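You operate a simulated robot arm through the tools that you are given. There is no shell and no other tool.

Carry out the task below with a simulated robot arm. There is one attempt and no reset: what you move stays moved.

## Task
Leak-test bay 1, then bay 6; leave only the sound one on air.
Fine: white desk; each bay alone on air by its lever D or W, one press of TEST each; leave the other levers.

Only the result counts: the job must be done as asked and must still hold three seconds after the hand-in. Knocking over, shifting, dropping, spilling or breaking anything else fails it.

## Robot
A 7-joint arm with a two-finger parallel gripper, fixed in place. Base frame: the origin is on the floor under the middle of its stand, x ahead of it, y to its left, z up. Lengths are in mm, angles in degrees, forces in N, time in s.
With the tool pointing down near the work surface it reaches from about 380 to 880 mm from the base axis. Its first joint turns from -166.0 to 166.0 degrees. Payload 3.43 kg.
The tool frame sits at the grasp point between the pads (the TCP): z along the fingers, y along the line on which they close. The tips reach 34 mm beyond it. Largest opening 128 mm; finger width 24, thickness 12; the body of the gripper, 48 by 130 mm, starts 96 mm behind the TCP.
Orientation is that of the tool frame in the base frame, as a unit quaternion [x, y, z, w]. With the fingers straight down and closing along the base's y, the tool's x points along the base's -x, its y along +y and its z along -z.

## Interface
- The arm moves only by the tool step_arm. Its arguments are lists of equal length, an entry for each row: "translation": the shift along the base's x, y, z in mm, a list of three; "turn": the turn, a rotation vector about the base's x, y, z in degrees, a list of three. In form: {"translation": [[tx, ty, tz], ...], "turn": [[wx, wy, wz], ...]}. A call has 1 to 20 rows; each row is the pose to reach, as a shift and turn from the pose commanded when the call began. "hand" is the closure in counts, from 0 (fully open) to 255 (shut), set as the call begins (left out, the last holds). Rows are played at 5 a second. More than 50 mm and 8.6 degrees between two rows, or a gripper value outside its range, and nothing of the call is played. A pose out of reach is approached as far as the arm can. The call stops where the force on the tool passes 90 N (or 10 N more than at its start, if that is more) or the arm is blocked; 0.2 s more then pass. The fingers move at their own pace (about 153 mm/s each) and stop on an object; they squeeze with about 40 N. The grip force told is the motor's: it shows also when the fingers shut on nothing. Time passes only in rows, and 0.2 s behind the last, so rows that repeat a pose let the fingers close. It gives the time, the measured TCP pose, the force on the tool (base axes), the opening and the grip force at its end, in the units of the frame above (readings bear some noise), with the torque about the TCP (base axes, N m) and any sound that the robot's microphone picked up.
- Cameras (640 x 400 px; columns grow to the right, rows downward): "scene" is fixed at [386.6, -511.6, 1699.7]; the picture's right is [0.16, 0.99, 0.00], its down [0.91, -0.14, -0.38] and it looks along [-0.38, 0.06, -0.92] (base axes); focal length 216 px, centre (320, 200). "wrist" rides on the gripper at [76, -11, -160] in the tool frame; the picture's right is [0.15, 0.99, 0.00], its down [-0.88, 0.13, -0.46] and it looks along [-0.45, 0.07, 0.89] (tool axes); focal length 234 px, centre (320, 200). There is no depth. A picture from a camera that has moved, and an enlarged one, comes with that camera's place and axes in the base frame and with its lens. The place of the scene camera against the robot may be out by one fixed shift of up to 25 mm in any direction.
- get_image(camera): a new picture of that camera. It takes no simulated time.
- close_up(camera, box): a new picture of the part [left, top, right, bottom] of that camera's present view, enlarged. It takes no simulated time.
- hand_in(): hands the job in; it is judged then, once.

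Places have to be worked out from the pictures, the camera data and where the tool is seen. Open the gripper and draw the arm clear of the work before you hand the job in, unless the task says otherwise.

The tools are called after ">>>" as a command line: name --argument value ..., lists and objects as JSON in quotes. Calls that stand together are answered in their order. step_arm: Moves the arm, as the interface text tells. Its arguments: {"type":"object","properties":{"translation":{"type":"array"},"turn":{"type":"array"},"hand":{"type":"number"}},"required":["translation","turn"]} The other tools are called the same way: get_image (camera) takes a picture; close_up (camera, box) takes an enlarged picture of a part of a camera's view; hand_in () hands the job in.

At the start:

```text
t: 0.0
position: [220.6, -316.8, 1306.7]
tcp_rot: [0.0, 1.0, 0.0, 0.0]
contact_force: [0.1, 0.0, -1.1]
torque: [-0.05, 0.02, 0.0]
opening: 128.2
gripper_force: 0.0
```

scene: 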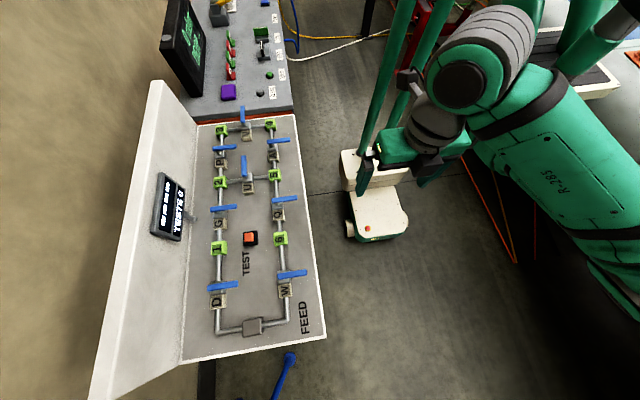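
wrist: 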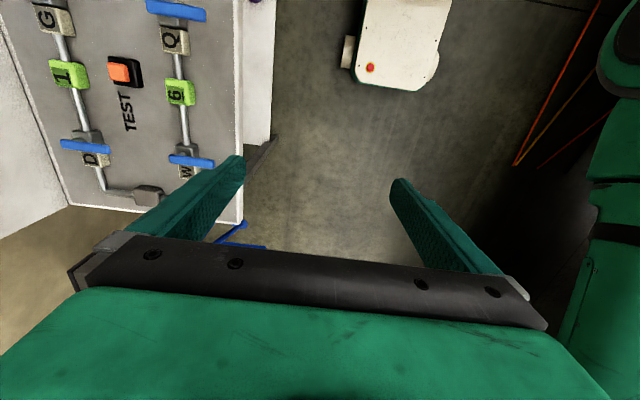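

I start by looking closely at the white desk, its levers, the TEST button and the display.

>>> close_up --camera "scene" --box '[140, 90, 340, 215]'

>>> close_up --camera "scene" --box '[140, 215, 340, 340]'

>>> close_up --camera "scene" --box '[145, 165, 195, 245]'

>>> get_image --camera "wrist"

```text
3.20 times, centred on (240, 152) of scene
camera zoom: at [386.6, -511.6, 1699.7], right [0.16, 0.99, 0.0], down [0.91, -0.14, -0.38], along [-0.38, 0.06, -0.92], focal length 691 px, centre (576, 352)
```

zoom: 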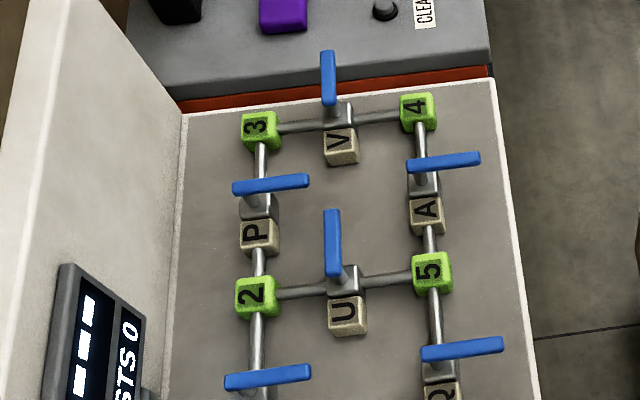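

```text
3.20 times, centred on (240, 278) of scene
camera zoom: at [386.6, -511.6, 1699.7], right [0.16, 0.99, 0.0], down [0.91, -0.14, -0.38], along [-0.38, 0.06, -0.92], focal length 691 px, centre (576, -48)
```

zoom: 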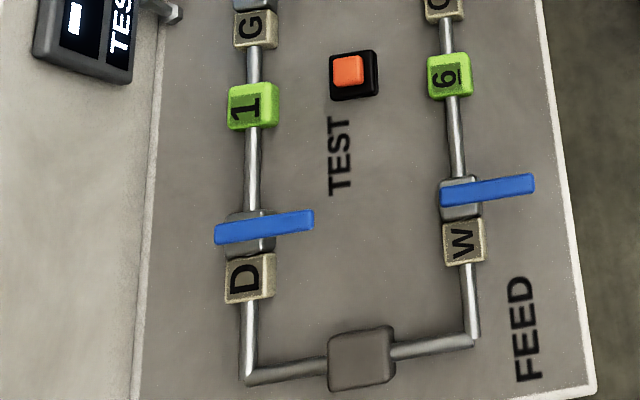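

```text
5.00 times, centred on (170, 205) of scene
camera zoom: at [386.6, -511.6, 1699.7], right [0.16, 0.99, 0.0], down [0.91, -0.14, -0.38], along [-0.38, 0.06, -0.92], focal length 1080 px, centre (1070, 175)
```

zoom: 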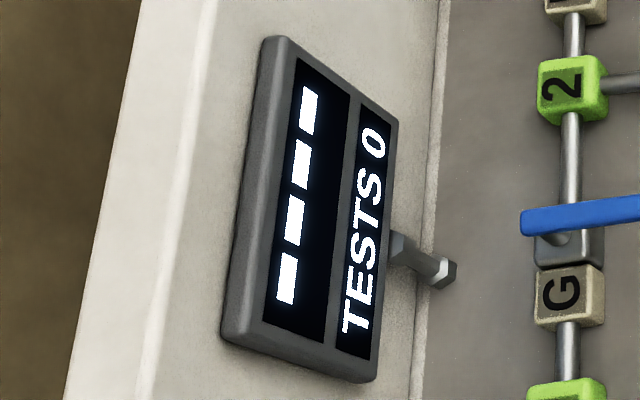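

```text
taken
camera wrist: at [145.5, -327.4, 1465.0], right [-0.15, 0.99, 0.0], down [0.88, 0.13, 0.46], along [0.45, 0.07, -0.89], focal length 234 px, centre (320, 200)
```

wrist: 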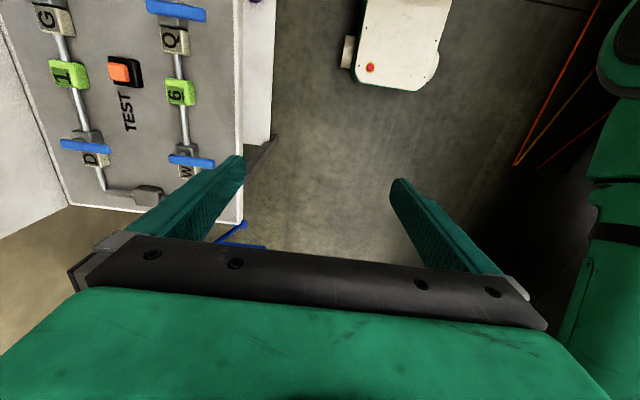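

The scene view shows all eight levers across their pipes, so all look shut, and the display reads TESTS 0. I move the arm over the desk, still high, to see the levers with the wrist camera.

>>> step_arm --translation '[[0, -40, 0], [0, -80, 0], [0, -120, 0], [0, -160, 0], [0, -200, 0], [0, -240, 0], [0, -280, 0], [0, -320, 0]]' --turn '[[0, 0, 0], [0, 0, 0], [0, 0, 0], [0, 0, 0], [0, 0, 0], [0, 0, 0], [0, 0, 0], [0, 0, 0]]' --hand 255

```text
t: 1.8
position: [219.5, -635.5, 1308.0]
tcp_rot: [0.001, 1.0, 0.0, 0.001]
contact_force: [0.8, 0.8, 0.5]
torque: [-0.06, 0.03, -0.01]
opening: 0.0
gripper_force: 32.8
```

The arm is now over the desk at height with the gripper shut. I take pictures from both cameras.

>>> get_image --camera "wrist"

>>> get_image --camera "scene"

```text
taken
camera wrist: at [145.6, -646.0, 1466.8], right [-0.15, 0.99, 0.0], down [0.88, 0.13, 0.46], along [0.45, 0.07, -0.89], focal length 234 px, centre (320, 200)
```

wrist: 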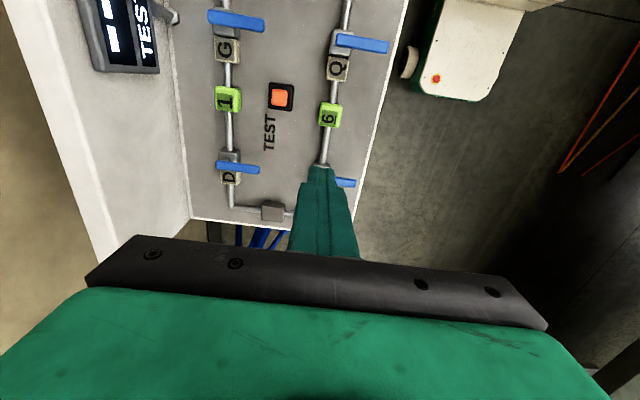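

```text
taken
```

scene: 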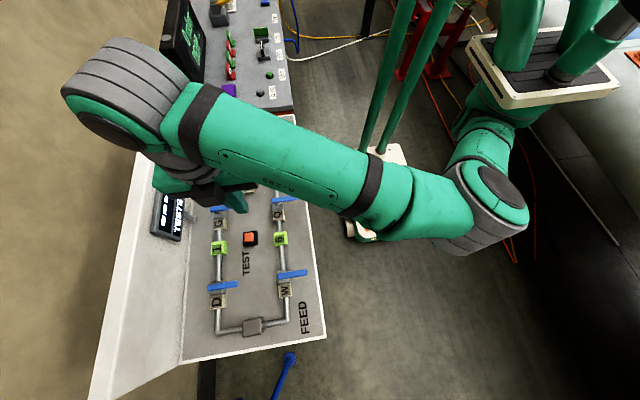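

Triangulating the two wrist views puts the TEST button near (188, -725, 931). I enlarge the wrist view for D, W and the button.

>>> close_up --camera "wrist" --box '[180, 60, 420, 210]'

>>> close_up --camera "wrist" --box '[180, 120, 308, 200]'

>>> close_up --camera "wrist" --box '[70, 0, 198, 80]'

```text
2.67 times, centred on (300, 135) of wrist
camera zoom: at [145.6, -646.0, 1466.8], right [-0.15, 0.99, 0.0], down [0.88, 0.13, 0.46], along [0.45, 0.07, -0.89], focal length 624 px, centre (373, 373)
```

zoom: 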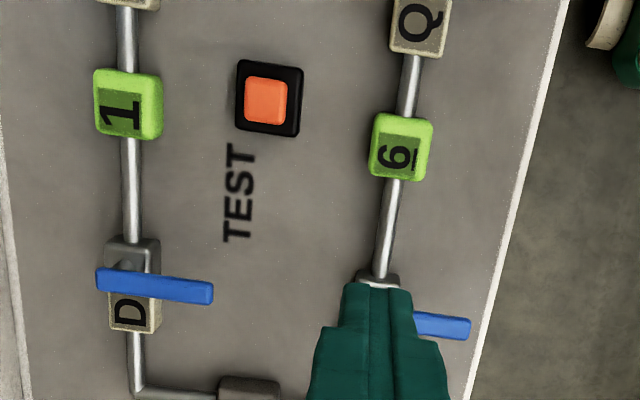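

```text
5.00 times, centred on (244, 160) of wrist
camera zoom: at [145.6, -646.0, 1466.8], right [-0.15, 0.99, 0.0], down [0.88, 0.13, 0.46], along [0.45, 0.07, -0.89], focal length 1171 px, centre (700, 400)
```

zoom: 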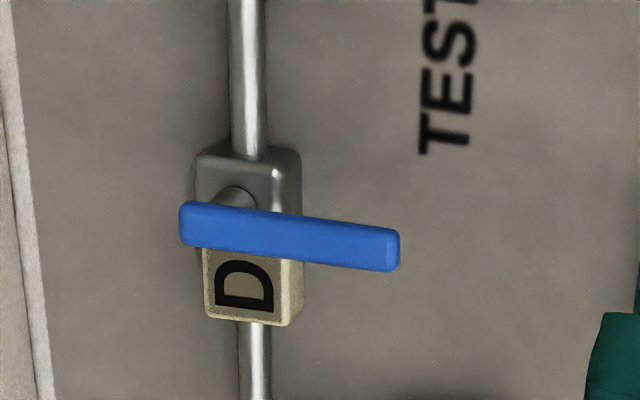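

```text
5.00 times, centred on (134, 40) of wrist
camera zoom: at [145.6, -646.0, 1466.8], right [-0.15, 0.99, 0.0], down [0.88, 0.13, 0.46], along [0.45, 0.07, -0.89], focal length 1171 px, centre (1250, 1000)
```

zoom: 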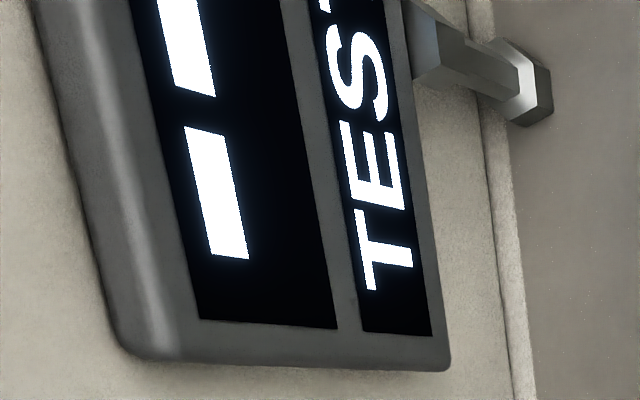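

The lever sits on a stem over its valve, pivoting near its -y end and reaching toward +y. I shift the camera for a second viewpoint without the fingers hiding W.

>>> step_arm --translation '[[30, -15, -35], [60, -30, -70], [90, -45, -105], [120, -60, -130]]' --turn '[[0, 0, 0], [0, 0, 0], [0, 0, 0], [0, 0, 0]]'

>>> get_image --camera "wrist"

>>> close_up --camera "wrist" --box '[180, 0, 420, 150]'

```text
t: 2.8
position: [338.9, -695.7, 1176.6]
tcp_rot: [0.001, 1.0, 0.0, 0.0]
contact_force: [-0.2, 0.4, 0.8]
torque: [-0.03, -0.06, 0.0]
opening: 0.2
gripper_force: 33.4
```

```text
taken
camera wrist: at [263.3, -706.2, 1335.2], right [-0.15, 0.99, 0.0], down [0.88, 0.13, 0.46], along [0.45, 0.07, -0.89], focal length 234 px, centre (320, 200)
```

wrist: 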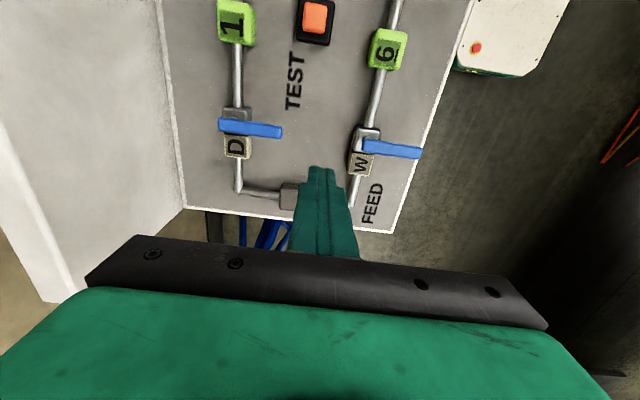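

```text
2.67 times, centred on (300, 75) of wrist
camera zoom: at [263.3, -706.2, 1335.2], right [-0.15, 0.99, 0.0], down [0.88, 0.13, 0.46], along [0.45, 0.07, -0.89], focal length 624 px, centre (373, 533)
```

zoom: 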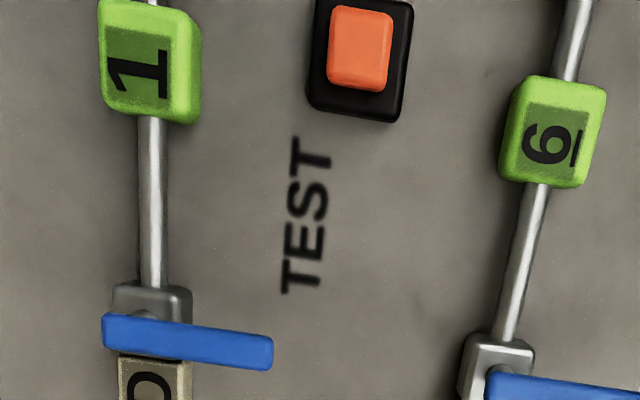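

From the views: D's lever runs from about (344, -848) to its tip at (342, -752), top near z 972, and W's from (343, -628) to (340, -533). The desk top is near z 890 and the button top near z 935. I turn the tool by -90° about z so the fingers can straddle D's lever, and stop above its tip.

>>> step_arm --translation '[[0, -6, -4], [0, -12, -8], [0, -18, -12], [0, -24, -16], [0, -30, -20], [0, -36, -24], [0, -42, -28], [0, -48, -32], [0, -54, -36], [0, -60, -40], [0, -66, -44], [0, -71, -48]]' --turn '[[0, 0, -7.5], [0, 0, -15], [0, 0, -22.5], [0, 0, -30], [0, 0, -37.5], [0, 0, -45], [0, 0, -52.5], [0, 0, -60], [0, 0, -67.5], [0, 0, -75], [0, 0, -82.5], [0, 0, -90]]' --hand 155

>>> get_image --camera "wrist"

>>> get_image --camera "scene"

```text
t: 5.4
position: [325.1, -745.3, 1115.7]
tcp_rot: [0.663, 0.748, 0.002, 0.002]
contact_force: [-2.4, -0.6, 0.6]
torque: [0.06, -0.32, 0.02]
opening: 50.2
gripper_force: 0.2
out of reach, approached as far as the arm can: row 11, 12
```

```text
taken
camera wrist: at [304.5, -671.8, 1275.2], right [0.96, 0.26, 0.01], down [0.23, -0.86, 0.46], along [0.13, -0.44, -0.89], focal length 234 px, centre (320, 200)
```

wrist: 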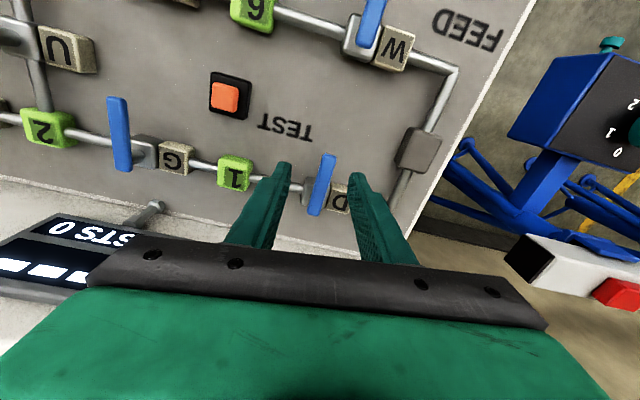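

```text
taken
```

scene: 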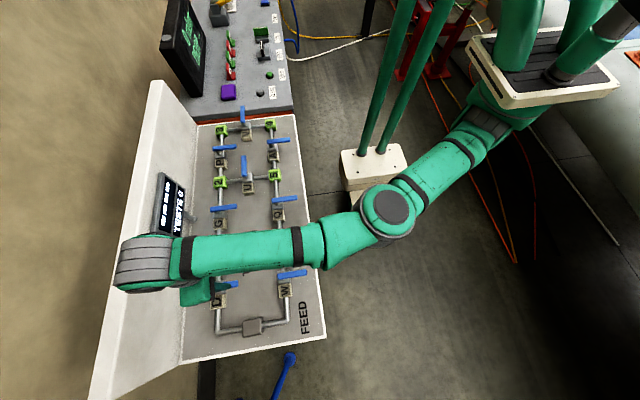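

The arm stopped a little short of my target at this height, at about -83° of turn, because it ran out of reach. D's lever shows between the fingers, so I enlarge this view to locate it precisely.

>>> close_up --camera "wrist" --box '[240, 130, 400, 230]'

>>> close_up --camera "wrist" --box '[180, 0, 480, 187]'

```text
4.00 times, centred on (320, 180) of wrist
camera zoom: at [304.5, -671.8, 1275.2], right [0.96, 0.26, 0.01], down [0.23, -0.86, 0.46], along [0.13, -0.44, -0.89], focal length 937 px, centre (320, 280)
```

zoom: 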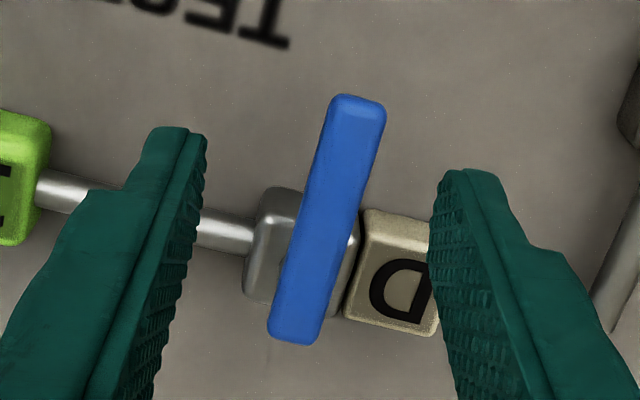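

```text
2.13 times, centred on (330, 94) of wrist
camera zoom: at [304.5, -671.8, 1275.2], right [0.96, 0.26, 0.01], down [0.23, -0.86, 0.46], along [0.13, -0.44, -0.89], focal length 500 px, centre (299, 427)
```

zoom: 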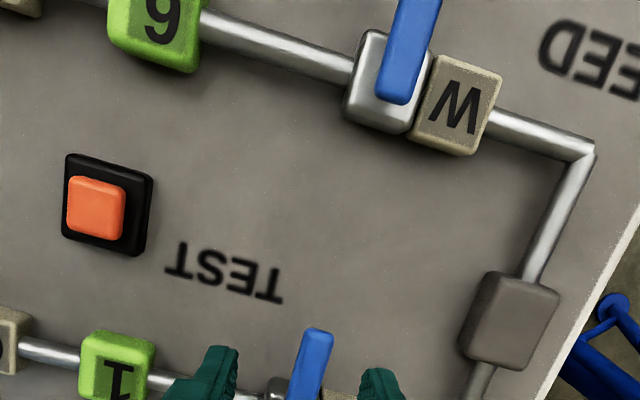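

D's lever lies along y at x ≈ 343 to 345, with its tip at y ≈ -754 and a width of about 17 mm. I make a small move back from the reach limit to see which pose the commands are counted from.

>>> step_arm --translation '[[0, 10, 0], [0, 20, 0], [0, 20, 0]]' --turn '[[0, 0, 0], [0, 0, 0], [0, 0, 0]]'

```text
t: 6.2
position: [326.9, -726.3, 1114.3]
tcp_rot: [0.662, 0.75, 0.003, 0.0]
contact_force: [0.2, 0.3, 0.4]
torque: [0.02, 0.02, 0.02]
opening: 50.2
gripper_force: 0.1
```

Commands count from the clamped pose. I now go down just in front of the lever's tip (+y side), to fingertip height z ≈ 946, turning the remaining 7°.

>>> step_arm --translation '[[8, 4, -30], [17, 4, -60], [17, 4, -90], [17, 4, -115], [17, 4, -135], [17, 4, -135]]' --turn '[[0, 0, 0], [0, 0, -2], [0, 0, -4], [0, 0, -7], [0, 0, -7], [0, 0, -7]]'

>>> get_image --camera "wrist"

>>> get_image --camera "scene"

```text
t: 7.6
position: [344.5, -723.0, 1015.7]
tcp_rot: [0.692, 0.722, 0.002, 0.002]
contact_force: [-0.8, -0.8, -0.3]
torque: [0.02, -0.05, 0.03]
opening: 50.1
gripper_force: 0.0
out of reach, approached as far as the arm can: row 4, 5, 6
```

```text
taken
camera wrist: at [328.8, -647.3, 1174.6], right [0.98, 0.19, 0.0], down [0.16, -0.88, 0.46], along [0.09, -0.45, -0.89], focal length 234 px, centre (320, 200)
```

wrist: 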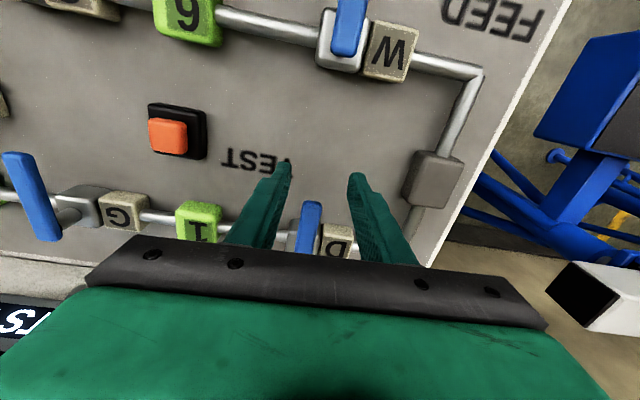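

```text
taken
```

scene: 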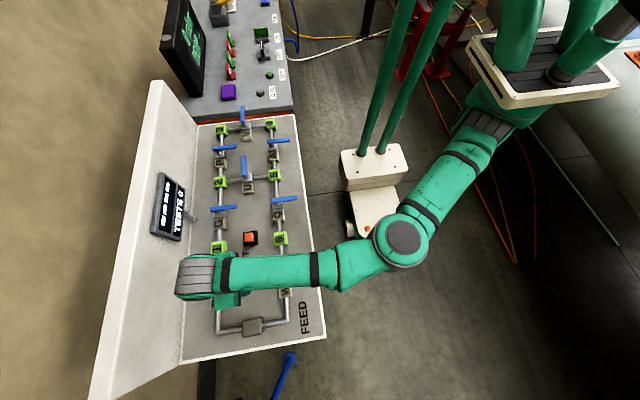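

The arm was limited again, now at z 1016 and about -88° of turn, though the radius is only 800 mm. A joint limit tied to the turn seems likely, so I turn back about 13° while going down to test that.

>>> step_arm --translation '[[0, 0, 0], [0, 0, -5], [0, 0, -15], [0, 0, -25], [0, 0, -36]]' --turn '[[0, 0, 6], [0, 0, 13], [0, 0, 13], [0, 0, 13], [0, 0, 13]]'

```text
t: 8.8
position: [343.6, -723.7, 976.8]
tcp_rot: [0.622, 0.783, 0.002, 0.0]
contact_force: [0.5, -0.6, -0.3]
torque: [-0.02, -0.04, 0.0]
opening: 50.2
gripper_force: 0.1
```

Going down works at about -77°, so the turn was the limit. I check the view before sliding the fingers over the lever.

>>> get_image --camera "wrist"

>>> close_up --camera "wrist" --box '[220, 140, 420, 265]'

>>> close_up --camera "scene" --box '[170, 230, 330, 330]'

```text
taken
camera wrist: at [314.9, -651.8, 1136.0], right [0.93, 0.37, 0.0], down [0.33, -0.83, 0.46], along [0.17, -0.42, -0.89], focal length 234 px, centre (320, 200)
```

wrist: 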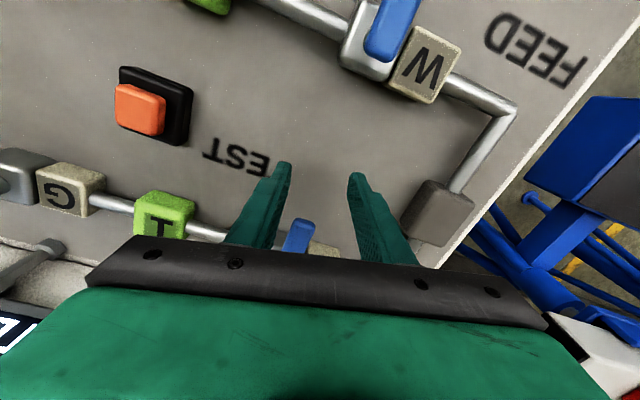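

```text
3.20 times, centred on (320, 202) of wrist
camera zoom: at [314.9, -651.8, 1136.0], right [0.93, 0.37, 0.0], down [0.33, -0.83, 0.46], along [0.17, -0.42, -0.89], focal length 749 px, centre (320, 192)
```

zoom: 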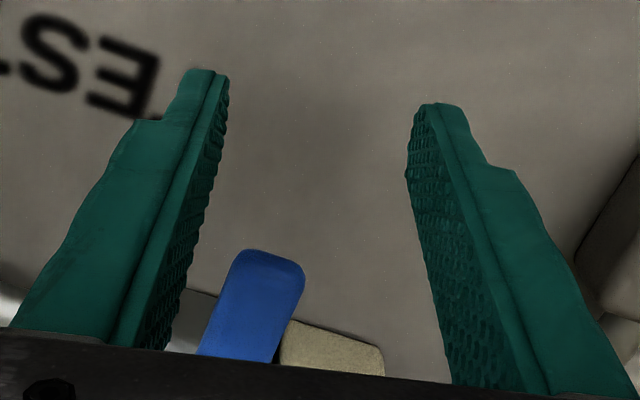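

```text
4.00 times, centred on (250, 280) of scene
camera zoom: at [386.6, -511.6, 1699.7], right [0.16, 0.99, 0.0], down [0.91, -0.14, -0.38], along [-0.38, 0.06, -0.92], focal length 864 px, centre (600, -120)
```

zoom: 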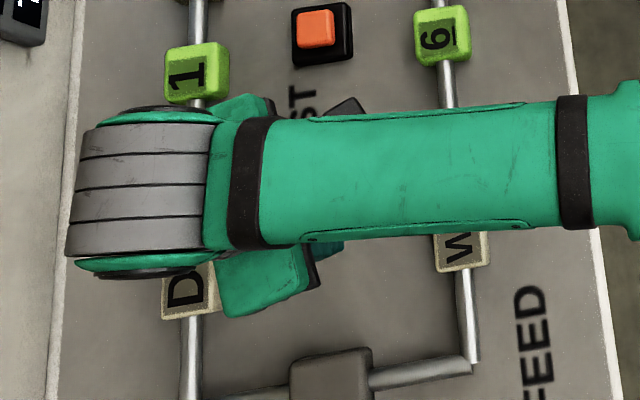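

The lever tip lies between the fingers' lines at (341, -752). I slide 44 mm along -y so the fingers straddle the lever, then narrow the opening.

>>> step_arm --translation '[[0, -11, 0], [0, -22, 0], [0, -33, 0], [0, -44, 0], [0, -44, 0]]' --turn '[[0, 0, 0], [0, 0, 0], [0, 0, 0], [0, 0, 0], [0, 0, 0]]'

>>> get_image --camera "wrist"

```text
t: 10.0
position: [344.2, -766.1, 976.2]
tcp_rot: [0.62, 0.784, 0.001, 0.002]
contact_force: [0.3, 0.4, 0.2]
torque: [-0.01, 0.12, -0.01]
opening: 50.3
gripper_force: 0.1
```

```text
taken
camera wrist: at [316.8, -693.7, 1135.3], right [0.93, 0.37, 0.0], down [0.33, -0.83, 0.46], along [0.17, -0.42, -0.89], focal length 234 px, centre (320, 200)
```

wrist: 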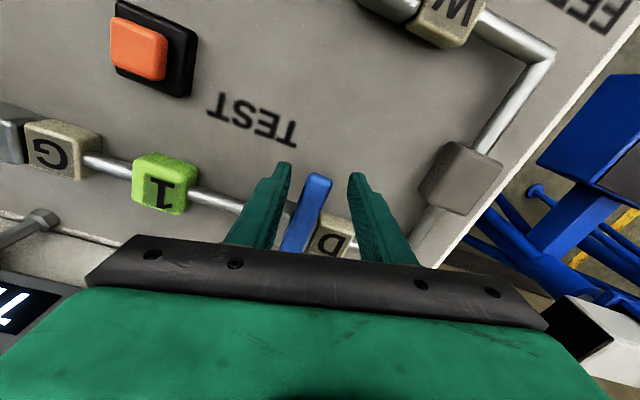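

The lever is between the fingers with no contact force. I narrow the opening to about 32 mm, then start turning the lever toward -x along the arc around the pivot near (345, -823), watching the force.

>>> step_arm --translation '[[0, 0, 0], [0, 0, 0], [0, 0, 0], [-5, 0, 0], [-10, -1, 0], [-14, -2, 0], [-19, -3, 0]]' --turn '[[0, 0, 0], [0, 0, 0], [0, 0, 0], [0, 0, 5], [0, 0, 10], [0, 0, 15], [0, 0, 20]]' --hand 191

>>> get_image --camera "wrist"

```text
t: 11.6
position: [324.8, -771.5, 977.7]
tcp_rot: [0.476, 0.879, 0.001, 0.0]
contact_force: [0.2, 0.3, 0.8]
torque: [0.03, 0.0, 0.02]
opening: 32.1
gripper_force: 0.1
```

```text
taken
camera wrist: at [274.0, -713.8, 1135.5], right [0.75, 0.66, 0.0], down [0.59, -0.67, 0.46], along [0.3, -0.34, -0.89], focal length 234 px, centre (320, 200)
```

wrist: 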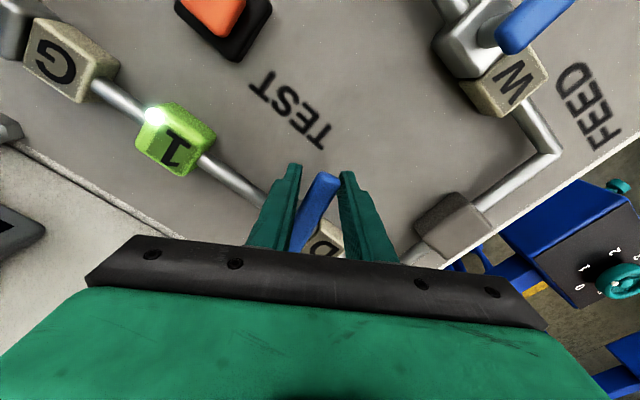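

The lever moves freely with the fingers, and bay 1's tile now shows a bright spot that could be a lamp. I continue the arc toward 60°.

>>> step_arm --translation '[[-8, -4, 0], [-16, -9, 0], [-22, -16, 0], [-28, -24, 0]]' --turn '[[0, 0, 7.5], [0, 0, 15], [0, 0, 22.5], [0, 0, 30]]'

>>> get_image --camera "wrist"

```text
t: 12.6
position: [295.5, -787.6, 978.1]
tcp_rot: [0.23, 0.973, 0.002, 0.0]
contact_force: [-0.8, -0.3, -1.0]
torque: [0.0, -0.07, 0.02]
opening: 32.3
gripper_force: 0.1
out of reach, approached as far as the arm can: row 4
```

```text
taken
camera wrist: at [222.1, -763.1, 1136.3], right [0.31, 0.95, 0.0], down [0.84, -0.28, 0.46], along [0.43, -0.14, -0.89], focal length 234 px, centre (320, 200)
```

wrist: 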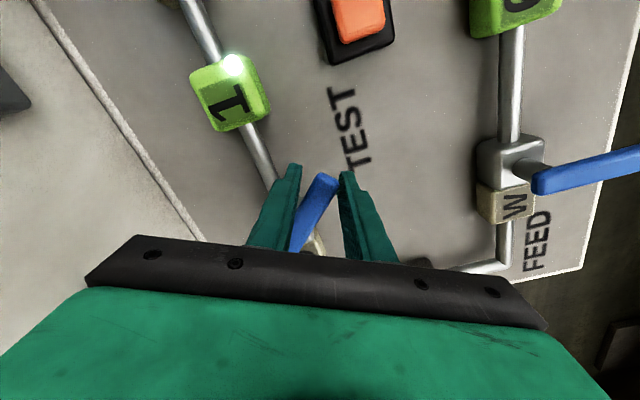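

The lever has followed about halfway and bay 1's lamp is lit, but the arm is at its reach limit of about 841 mm. I rise off the lever and will finish the turn with the outer finger of a wider-open gripper.

>>> step_arm --translation '[[0, 3, 20], [0, 6, 40], [0, 30, 60], [0, 50, 70], [0, 60, 80]]' --turn '[[0, 0, 0], [0, 0, 0], [0, 0, 8], [0, 0, 16], [0, 0, 24]]'

>>> get_image --camera "wrist"

>>> get_image --camera "scene"

```text
t: 13.8
position: [295.0, -724.9, 1056.9]
tcp_rot: [0.023, 1.0, 0.002, 0.0]
contact_force: [-1.2, 0.5, -0.5]
torque: [0.04, -0.02, 0.0]
opening: 32.2
gripper_force: 0.0
```

```text
taken
camera wrist: at [219.9, -732.7, 1216.0], right [-0.1, 1.0, 0.0], down [0.89, 0.09, 0.46], along [0.45, 0.05, -0.89], focal length 234 px, centre (320, 200)
```

wrist: 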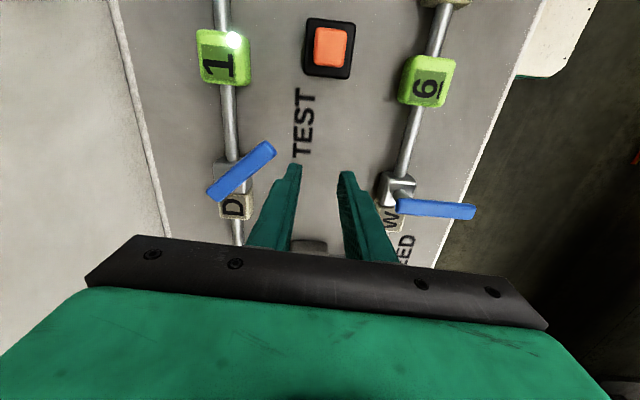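

```text
taken
```

scene: 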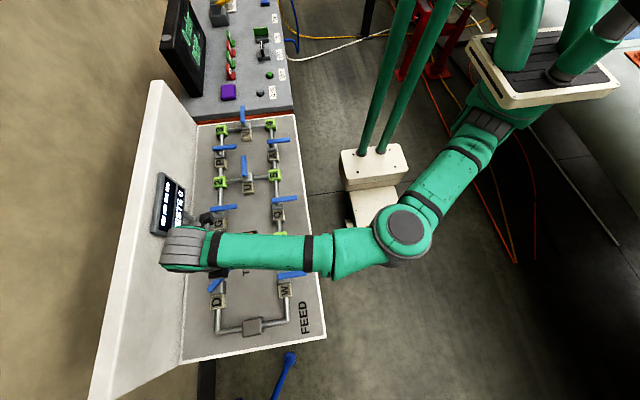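

D's lever stands at about 41°. Its swing puts the pivot near (344, -837) and its tip about 84 mm out. I open the gripper to about 100 mm, square it up, and move so the outer finger comes down on the lever's +x/+y side.

>>> step_arm --translation '[[12, 10, 0], [23, 20, 0], [23, 20, -25], [23, 20, -50], [23, 20, -75], [23, 20, -75]]' --turn '[[0, 0, 2.6], [0, 0, 2.6], [0, 0, 2.6], [0, 0, 2.6], [0, 0, 2.6], [0, 0, 2.6]]' --hand 56

>>> get_image --camera "wrist"

```text
t: 15.2
position: [318.8, -707.3, 981.9]
tcp_rot: [0.001, 1.0, 0.001, 0.0]
contact_force: [-0.2, -0.1, 0.0]
torque: [0.02, -0.01, -0.01]
opening: 99.8
gripper_force: 0.1
```

```text
taken
camera wrist: at [243.0, -718.1, 1140.5], right [-0.14, 0.99, 0.0], down [0.88, 0.13, 0.46], along [0.45, 0.07, -0.89], focal length 234 px, centre (320, 200)
```

wrist: 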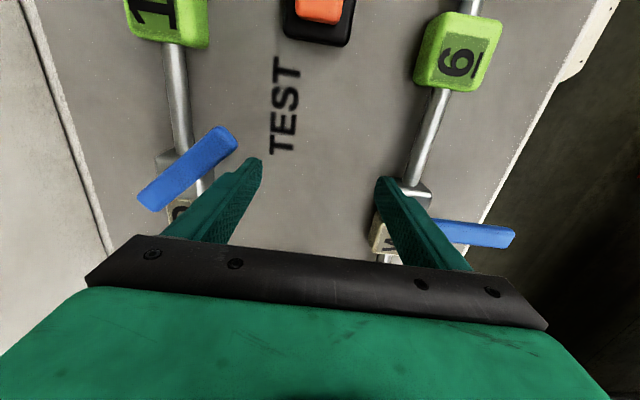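

The outer finger is beside the lever on the correct side. I push along toward -x/-y to bring the lever over the pipe, in small rows.

>>> step_arm --translation '[[-6, -10, 0], [-12, -20, 0], [-18, -30, 0], [-24, -40, 0], [-29, -48, 0], [-33, -54, 0]]' --turn '[[0, 0, 0], [0, 0, 0], [0, 0, 0], [0, 0, 0], [0, 0, 0], [0, 0, 0]]'

>>> get_image --camera "wrist"

```text
t: 16.6
position: [284.5, -761.1, 982.4]
tcp_rot: [0.003, 1.0, 0.002, 0.0]
contact_force: [0.2, 1.0, -0.3]
torque: [0.02, -0.01, -0.05]
opening: 99.8
gripper_force: 0.1
```

```text
taken
camera wrist: at [210.6, -772.3, 1141.4], right [-0.14, 0.99, 0.0], down [0.88, 0.12, 0.46], along [0.45, 0.07, -0.89], focal length 234 px, centre (320, 200)
```

wrist: 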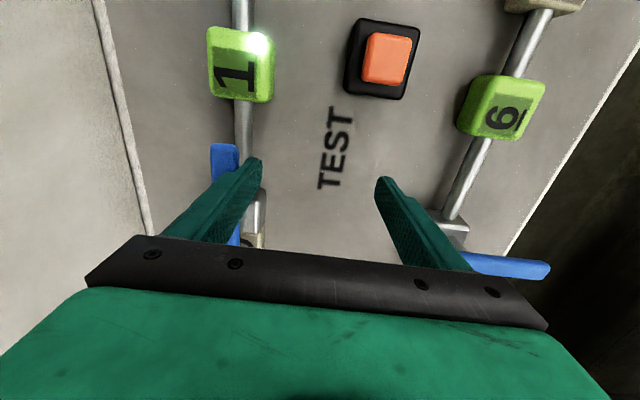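

The lever is almost along the pipe. I push a few more millimetres in small rows to reach its end of travel.

>>> step_arm --translation '[[0, -2, 0], [0, -4, 0], [0, -6, 0], [0, -8, 0]]' --turn '[[0, 0, 0], [0, 0, 0], [0, 0, 0], [0, 0, 0]]'

>>> close_up --camera "wrist" --box '[160, 80, 320, 180]'

```text
t: 17.6
position: [284.7, -768.9, 982.1]
tcp_rot: [0.002, 1.0, 0.003, 0.0]
contact_force: [2.8, 12.1, 3.0]
torque: [-0.13, -0.03, 0.3]
opening: 92.4
gripper_force: 0.0
```

```text
4.00 times, centred on (240, 130) of wrist
camera zoom: at [209.7, -779.2, 1140.9], right [-0.14, 0.99, 0.01], down [0.88, 0.12, 0.46], along [0.45, 0.07, -0.89], focal length 937 px, centre (640, 480)
```

zoom: 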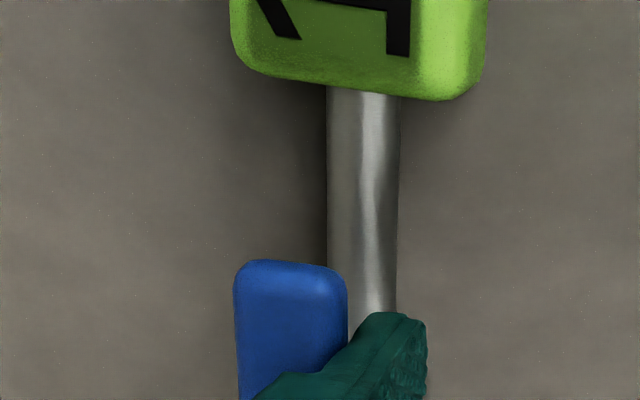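

The reaction rose to 12 N and the finger gave a little, so the lever is at its open stop. I back off and rise clear, then look at the whole desk.

>>> step_arm --translation '[[0, 8, 0], [0, 16, 0], [0, 18, 30], [0, 20, 60], [-20, 30, 90], [-40, 35, 110]]' --turn '[[0, 0, 0], [0, 0, 0], [0, 0, 0], [0, 0, 0], [0, 0, 0], [0, 0, 0]]'

>>> get_image --camera "wrist"

>>> close_up --camera "scene" --box '[140, 160, 340, 285]'

```text
t: 19.0
position: [243.3, -729.9, 1093.4]
tcp_rot: [0.003, 1.0, 0.002, -0.001]
contact_force: [0.0, -0.2, -0.3]
torque: [0.05, 0.03, 0.02]
opening: 99.8
gripper_force: 0.1
```

```text
taken
camera wrist: at [168.6, -742.0, 1253.1], right [-0.14, 0.99, 0.0], down [0.88, 0.12, 0.46], along [0.45, 0.07, -0.89], focal length 234 px, centre (320, 200)
```

wrist: 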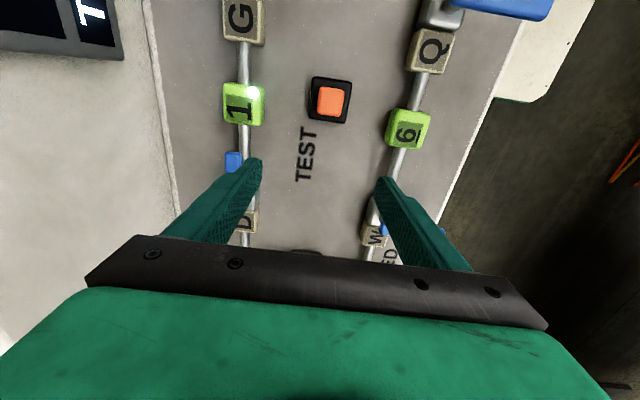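

```text
3.20 times, centred on (240, 222) of scene
camera zoom: at [386.6, -511.6, 1699.7], right [0.16, 0.99, 0.0], down [0.91, -0.14, -0.38], along [-0.38, 0.06, -0.92], focal length 691 px, centre (576, 128)
```

zoom: 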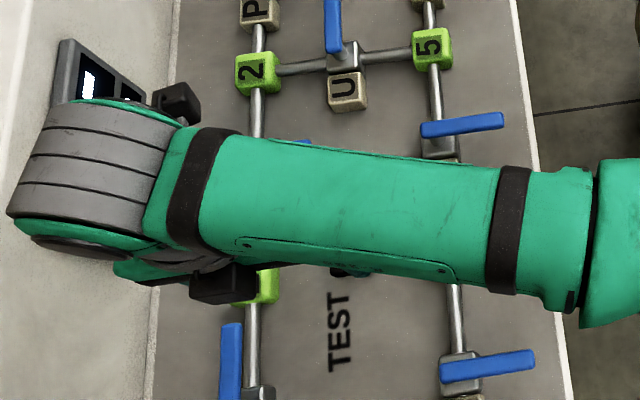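

The D lever lies along its pipe and only bay 1's lamp is lit. From this view the button centre is at about (190, -725), so I shut the gripper and move over it, stopping with the fingertips some 15 mm above.

>>> step_arm --translation '[[-27, 3, 0], [-53, 5, 0], [-53, 5, -35], [-53, 5, -70], [-53, 5, -100], [-53, 5, -107], [-53, 5, -107]]' --turn '[[0, 0, 0], [0, 0, 0], [0, 0, 0], [0, 0, 0], [0, 0, 0], [0, 0, 0], [0, 0, 0]]' --hand 255

>>> get_image --camera "wrist"

>>> get_image --camera "scene"

```text
t: 20.6
position: [192.5, -729.1, 982.9]
tcp_rot: [0.002, 1.0, 0.002, 0.0]
contact_force: [-0.2, -1.3, 0.1]
torque: [0.04, 0.03, 0.0]
opening: 0.1
gripper_force: 33.2
```

```text
taken
camera wrist: at [117.5, -740.0, 1142.6], right [-0.14, 0.99, 0.0], down [0.88, 0.12, 0.46], along [0.45, 0.07, -0.89], focal length 234 px, centre (320, 200)
```

wrist: 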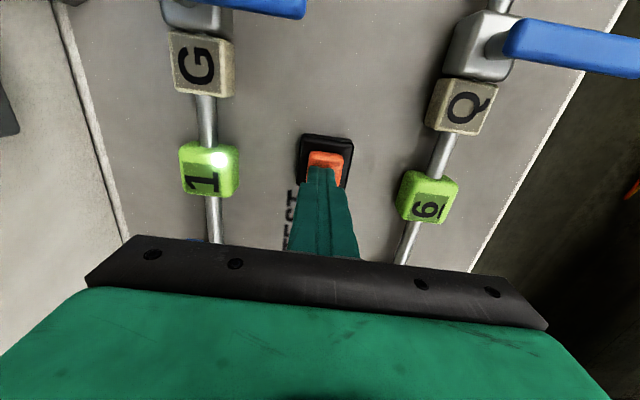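

```text
taken
```

scene: 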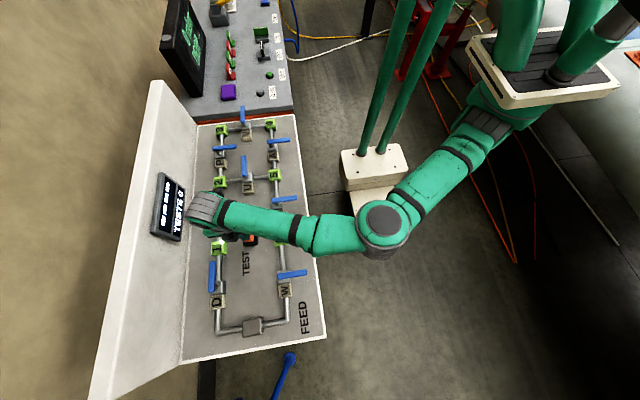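

The fingertips are just above the button. I take an enlarged look at the alignment and the lamps before pressing.

>>> close_up --camera "wrist" --box '[260, 120, 400, 208]'

>>> close_up --camera "scene" --box '[145, 165, 225, 245]'

```text
4.55 times, centred on (330, 164) of wrist
camera zoom: at [117.5, -740.0, 1142.6], right [-0.14, 0.99, 0.0], down [0.88, 0.12, 0.46], along [0.45, 0.07, -0.89], focal length 1064 px, centre (274, 364)
```

zoom: 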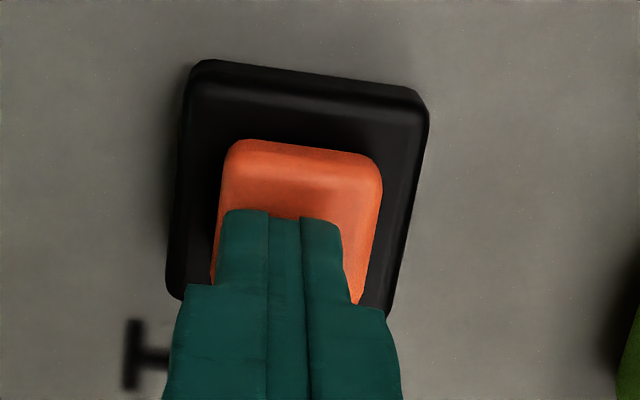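

```text
5.00 times, centred on (185, 205) of scene
camera zoom: at [386.6, -511.6, 1699.7], right [0.16, 0.99, 0.0], down [0.91, -0.14, -0.38], along [-0.38, 0.06, -0.92], focal length 1080 px, centre (995, 175)
```

zoom: 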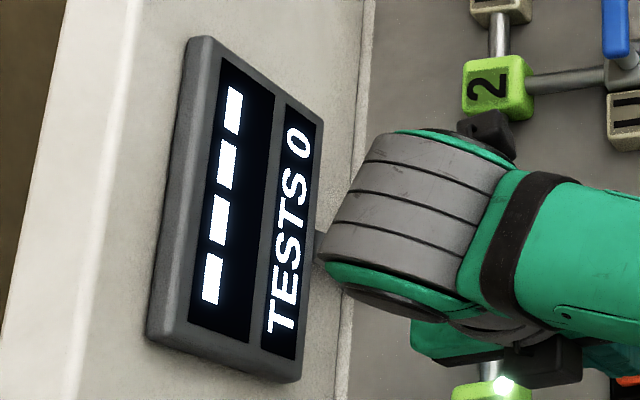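

The tips are about 4 mm too far in -y, so I correct that and go down in small rows to near the button's top.

>>> step_arm --translation '[[-1, 4, 0], [-1, 4, -3], [-1, 4, -6], [-1, 4, -8], [-1, 4, -10]]' --turn '[[0, 0, 0], [0, 0, 0], [0, 0, 0], [0, 0, 0], [0, 0, 0]]'

```text
t: 21.8
position: [190.3, -725.2, 976.1]
tcp_rot: [0.002, 1.0, 0.002, -0.001]
contact_force: [-0.6, 1.2, 1.4]
torque: [0.04, 0.01, 0.01]
opening: 0.0
gripper_force: 33.4
```

There is no clear contact yet at TCP z 976. I continue down 2 mm per row and watch for force and a click.

>>> step_arm --translation '[[0, 0, -2], [0, 0, -4], [0, 0, -6]]' --turn '[[0, 0, 0], [0, 0, 0], [0, 0, 0]]'

```text
t: 22.6
position: [189.8, -724.1, 970.5]
tcp_rot: [0.002, 1.0, 0.001, -0.002]
contact_force: [-4.3, -2.6, 11.8]
torque: [-0.08, 0.12, -0.01]
opening: 0.0
gripper_force: 32.5
heard: click
```

I heard the click at z 970, so the button is pressed. I lift straight off and read the display.

>>> step_arm --translation '[[0, 0, 8], [0, 0, 20], [0, 0, 40], [0, 0, 60]]' --turn '[[0, 0, 0], [0, 0, 0], [0, 0, 0], [0, 0, 0]]'

>>> close_up --camera "scene" --box '[145, 165, 225, 245]'

>>> get_image --camera "wrist"

```text
t: 23.6
position: [192.2, -725.7, 1031.3]
tcp_rot: [0.003, 1.0, 0.002, 0.0]
contact_force: [0.4, 0.2, -0.7]
torque: [-0.02, -0.01, -0.01]
opening: 0.1
gripper_force: 33.2
```

```text
5.00 times, centred on (185, 205) of scene
camera zoom: at [386.6, -511.6, 1699.7], right [0.16, 0.99, 0.0], down [0.91, -0.14, -0.38], along [-0.38, 0.06, -0.92], focal length 1080 px, centre (995, 175)
```

zoom: 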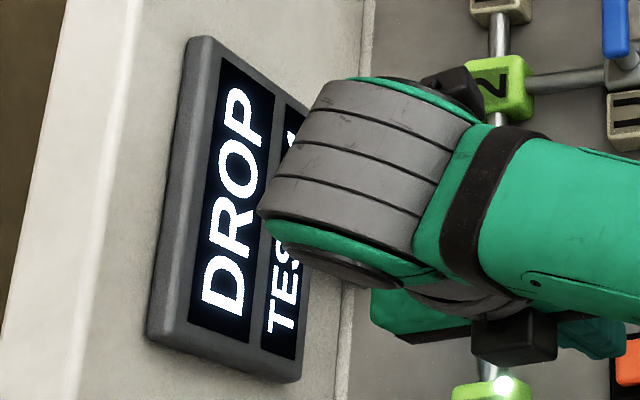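

```text
taken
camera wrist: at [116.0, -736.8, 1189.8], right [-0.14, 0.99, 0.01], down [0.88, 0.12, 0.46], along [0.45, 0.07, -0.89], focal length 234 px, centre (320, 200)
```

wrist: 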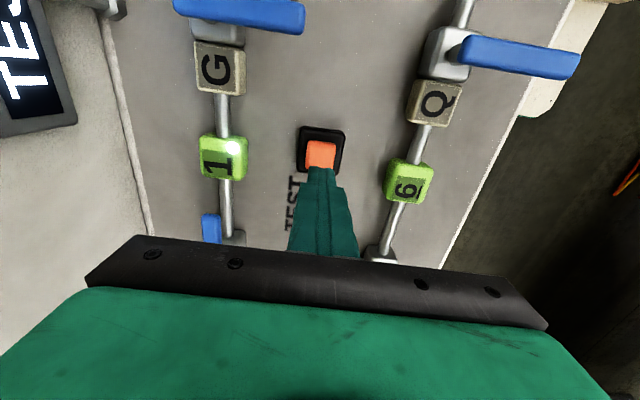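

The display reads DROP for bay 1, which means it leaks. I open the gripper fully and move over toward D's lever to shut it again, then look at the display once more for the settled reading.

>>> step_arm --translation '[[15, 0, 15], [40, -10, 20], [65, -25, 20], [81, -40, 15], [81, -50, 10]]' --turn '[[0, 0, 0], [0, 0, 0], [0, 0, 0], [0, 0, 0], [0, 0, 0]]' --hand 0

>>> get_image --camera "wrist"

>>> close_up --camera "scene" --box '[145, 165, 225, 245]'

```text
t: 24.8
position: [273.3, -776.1, 1041.2]
tcp_rot: [0.001, 1.0, 0.002, -0.001]
contact_force: [0.2, 0.6, 0.2]
torque: [0.0, 0.02, 0.01]
opening: 127.9
gripper_force: 0.0
```

```text
taken
camera wrist: at [198.5, -786.9, 1200.1], right [-0.14, 0.99, 0.0], down [0.88, 0.12, 0.46], along [0.45, 0.07, -0.89], focal length 234 px, centre (320, 200)
```

wrist: 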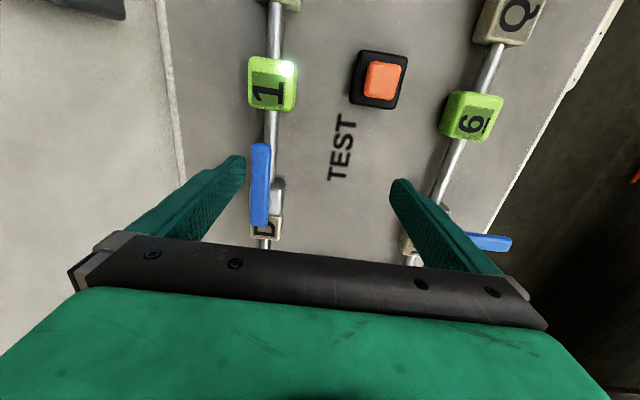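

```text
5.00 times, centred on (185, 205) of scene
camera zoom: at [386.6, -511.6, 1699.7], right [0.16, 0.99, 0.0], down [0.91, -0.14, -0.38], along [-0.38, 0.06, -0.92], focal length 1080 px, centre (995, 175)
```

zoom: 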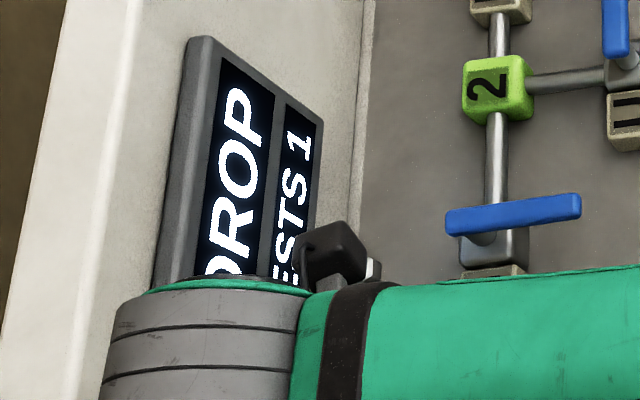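

The count is TESTS 1 with DROP, so bay 1's test is recorded. D's lever now lies at y ≈ -835 from x 264 to 354. I move the outer finger past its far side, then go down.

>>> step_arm --translation '[[2, -6, 0], [2, -12, 0], [2, -12, -20], [2, -12, -40], [2, -12, -58], [2, -12, -58]]' --turn '[[0, 0, 0], [0, 0, 0], [0, 0, 0], [0, 0, 0], [0, 0, 0], [0, 0, 0]]'

>>> get_image --camera "wrist"

```text
t: 26.2
position: [274.4, -787.4, 981.4]
tcp_rot: [0.003, 1.0, 0.002, -0.001]
contact_force: [0.3, -0.4, 0.4]
torque: [-0.01, -0.01, -0.01]
opening: 128.1
gripper_force: 0.0
```

```text
taken
camera wrist: at [197.9, -798.7, 1140.0], right [-0.14, 0.99, 0.0], down [0.88, 0.12, 0.46], along [0.45, 0.07, -0.89], focal length 234 px, centre (320, 200)
```

wrist: 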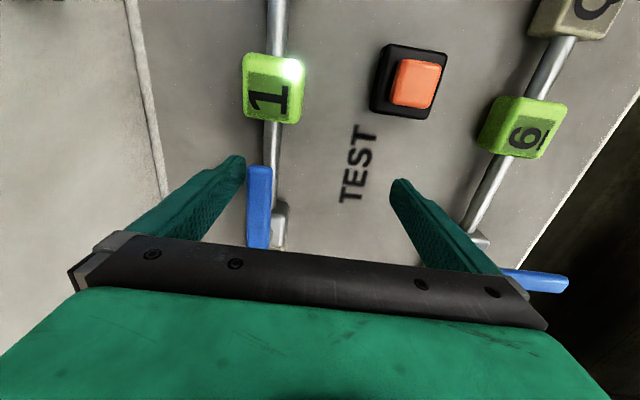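

The outer finger is now beyond the lever with the lever inside the gap. I pull it back toward +y along the arc to roughly 30°, keeping the inner finger clear of W's valve.

>>> step_arm --translation '[[1, 7, 0], [2, 14, 0], [3, 21, 0], [3, 28, 0], [4, 38, 0], [6, 48, 0], [12, 58, 0], [18, 67, 0]]' --turn '[[0, 0, 0], [0, 0, 0], [0, 0, 0], [0, 0, 0], [0, 0, 0], [0, 0, 0], [0, 0, 0], [0, 0, 0]]'

>>> get_image --camera "wrist"

```text
t: 28.0
position: [290.2, -720.1, 982.5]
tcp_rot: [0.003, 1.0, 0.001, 0.0]
contact_force: [0.3, -0.5, 0.5]
torque: [0.0, 0.01, 0.01]
opening: 127.9
gripper_force: 0.0
```

```text
taken
camera wrist: at [214.8, -731.0, 1141.4], right [-0.14, 0.99, 0.0], down [0.88, 0.12, 0.46], along [0.45, 0.07, -0.89], focal length 234 px, centre (320, 200)
```

wrist: 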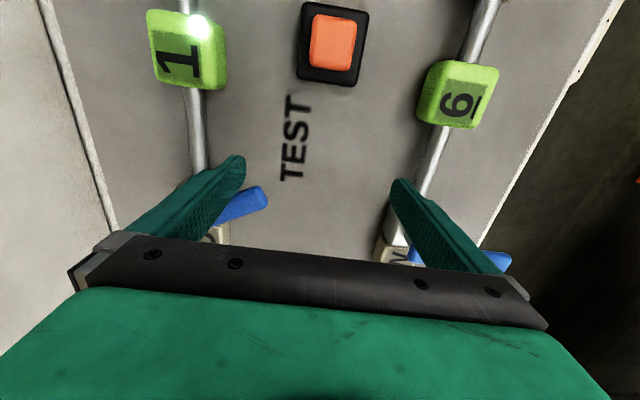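

D's lever is back to about 30° and nothing else was touched. I rise off it and set a 50 mm opening to finish the last part with the inner finger well away from W.

>>> step_arm --translation '[[-5, 0, 0], [-6, 0, 25], [-7, 0, 55], [-7, 0, 60]]' --turn '[[0, 0, 0], [0, 0, 0], [0, 0, 0], [0, 0, 0]]'

>>> step_arm --translation '[[0, -10, 0], [0, -20, 0], [0, -30, 0], [0, -39, 0], [0, -39, 0]]' --turn '[[0, 0, 0], [0, 0, 0], [0, 0, 0], [0, 0, 0], [0, 0, 0]]' --hand 155

>>> get_image --camera "wrist"

```text
t: 29.0
position: [283.1, -721.0, 1043.1]
tcp_rot: [0.003, 1.0, 0.002, 0.0]
contact_force: [0.1, -0.5, -1.0]
torque: [-0.02, 0.01, -0.01]
opening: 127.9
gripper_force: 0.1
```

```text
t: 30.2
position: [284.0, -758.1, 1041.9]
tcp_rot: [0.002, 1.0, 0.002, 0.0]
contact_force: [0.0, 0.2, 0.9]
torque: [0.0, -0.03, 0.01]
opening: 50.2
gripper_force: 0.1
```

```text
taken
camera wrist: at [209.2, -769.7, 1201.0], right [-0.14, 0.99, 0.0], down [0.88, 0.13, 0.46], along [0.45, 0.07, -0.89], focal length 234 px, centre (320, 200)
```

wrist: 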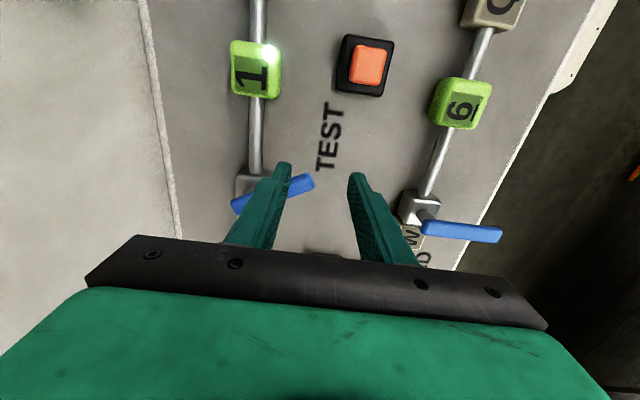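

The lever's tip is near (307, -763), at about 27°, and the outer finger is on its -x side. I go down and push toward +x to the closed stop in small rows.

>>> step_arm --translation '[[0, 0, -25], [0, 0, -50], [0, 0, -60], [8, 4, -60], [16, 8, -60], [24, 12, -60], [31, 16, -60], [35, 19, -60]]' --turn '[[0, 0, 0], [0, 0, 0], [0, 0, 0], [0, 0, 0], [0, 0, 0], [0, 0, 0], [0, 0, 0], [0, 0, 0]]'

>>> get_image --camera "wrist"

```text
t: 32.0
position: [319.0, -739.5, 981.3]
tcp_rot: [0.003, 1.0, 0.001, 0.0]
contact_force: [-0.2, -0.8, 0.5]
torque: [0.0, -0.01, 0.02]
opening: 50.1
gripper_force: 0.0
```

```text
taken
camera wrist: at [243.7, -750.2, 1140.8], right [-0.14, 0.99, 0.0], down [0.88, 0.12, 0.46], along [0.45, 0.07, -0.89], focal length 234 px, centre (320, 200)
```

wrist: 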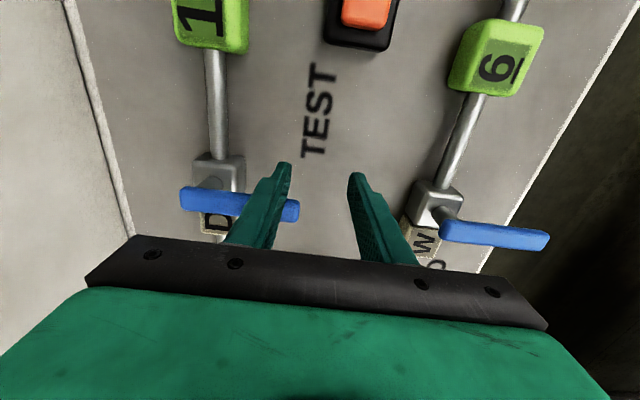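

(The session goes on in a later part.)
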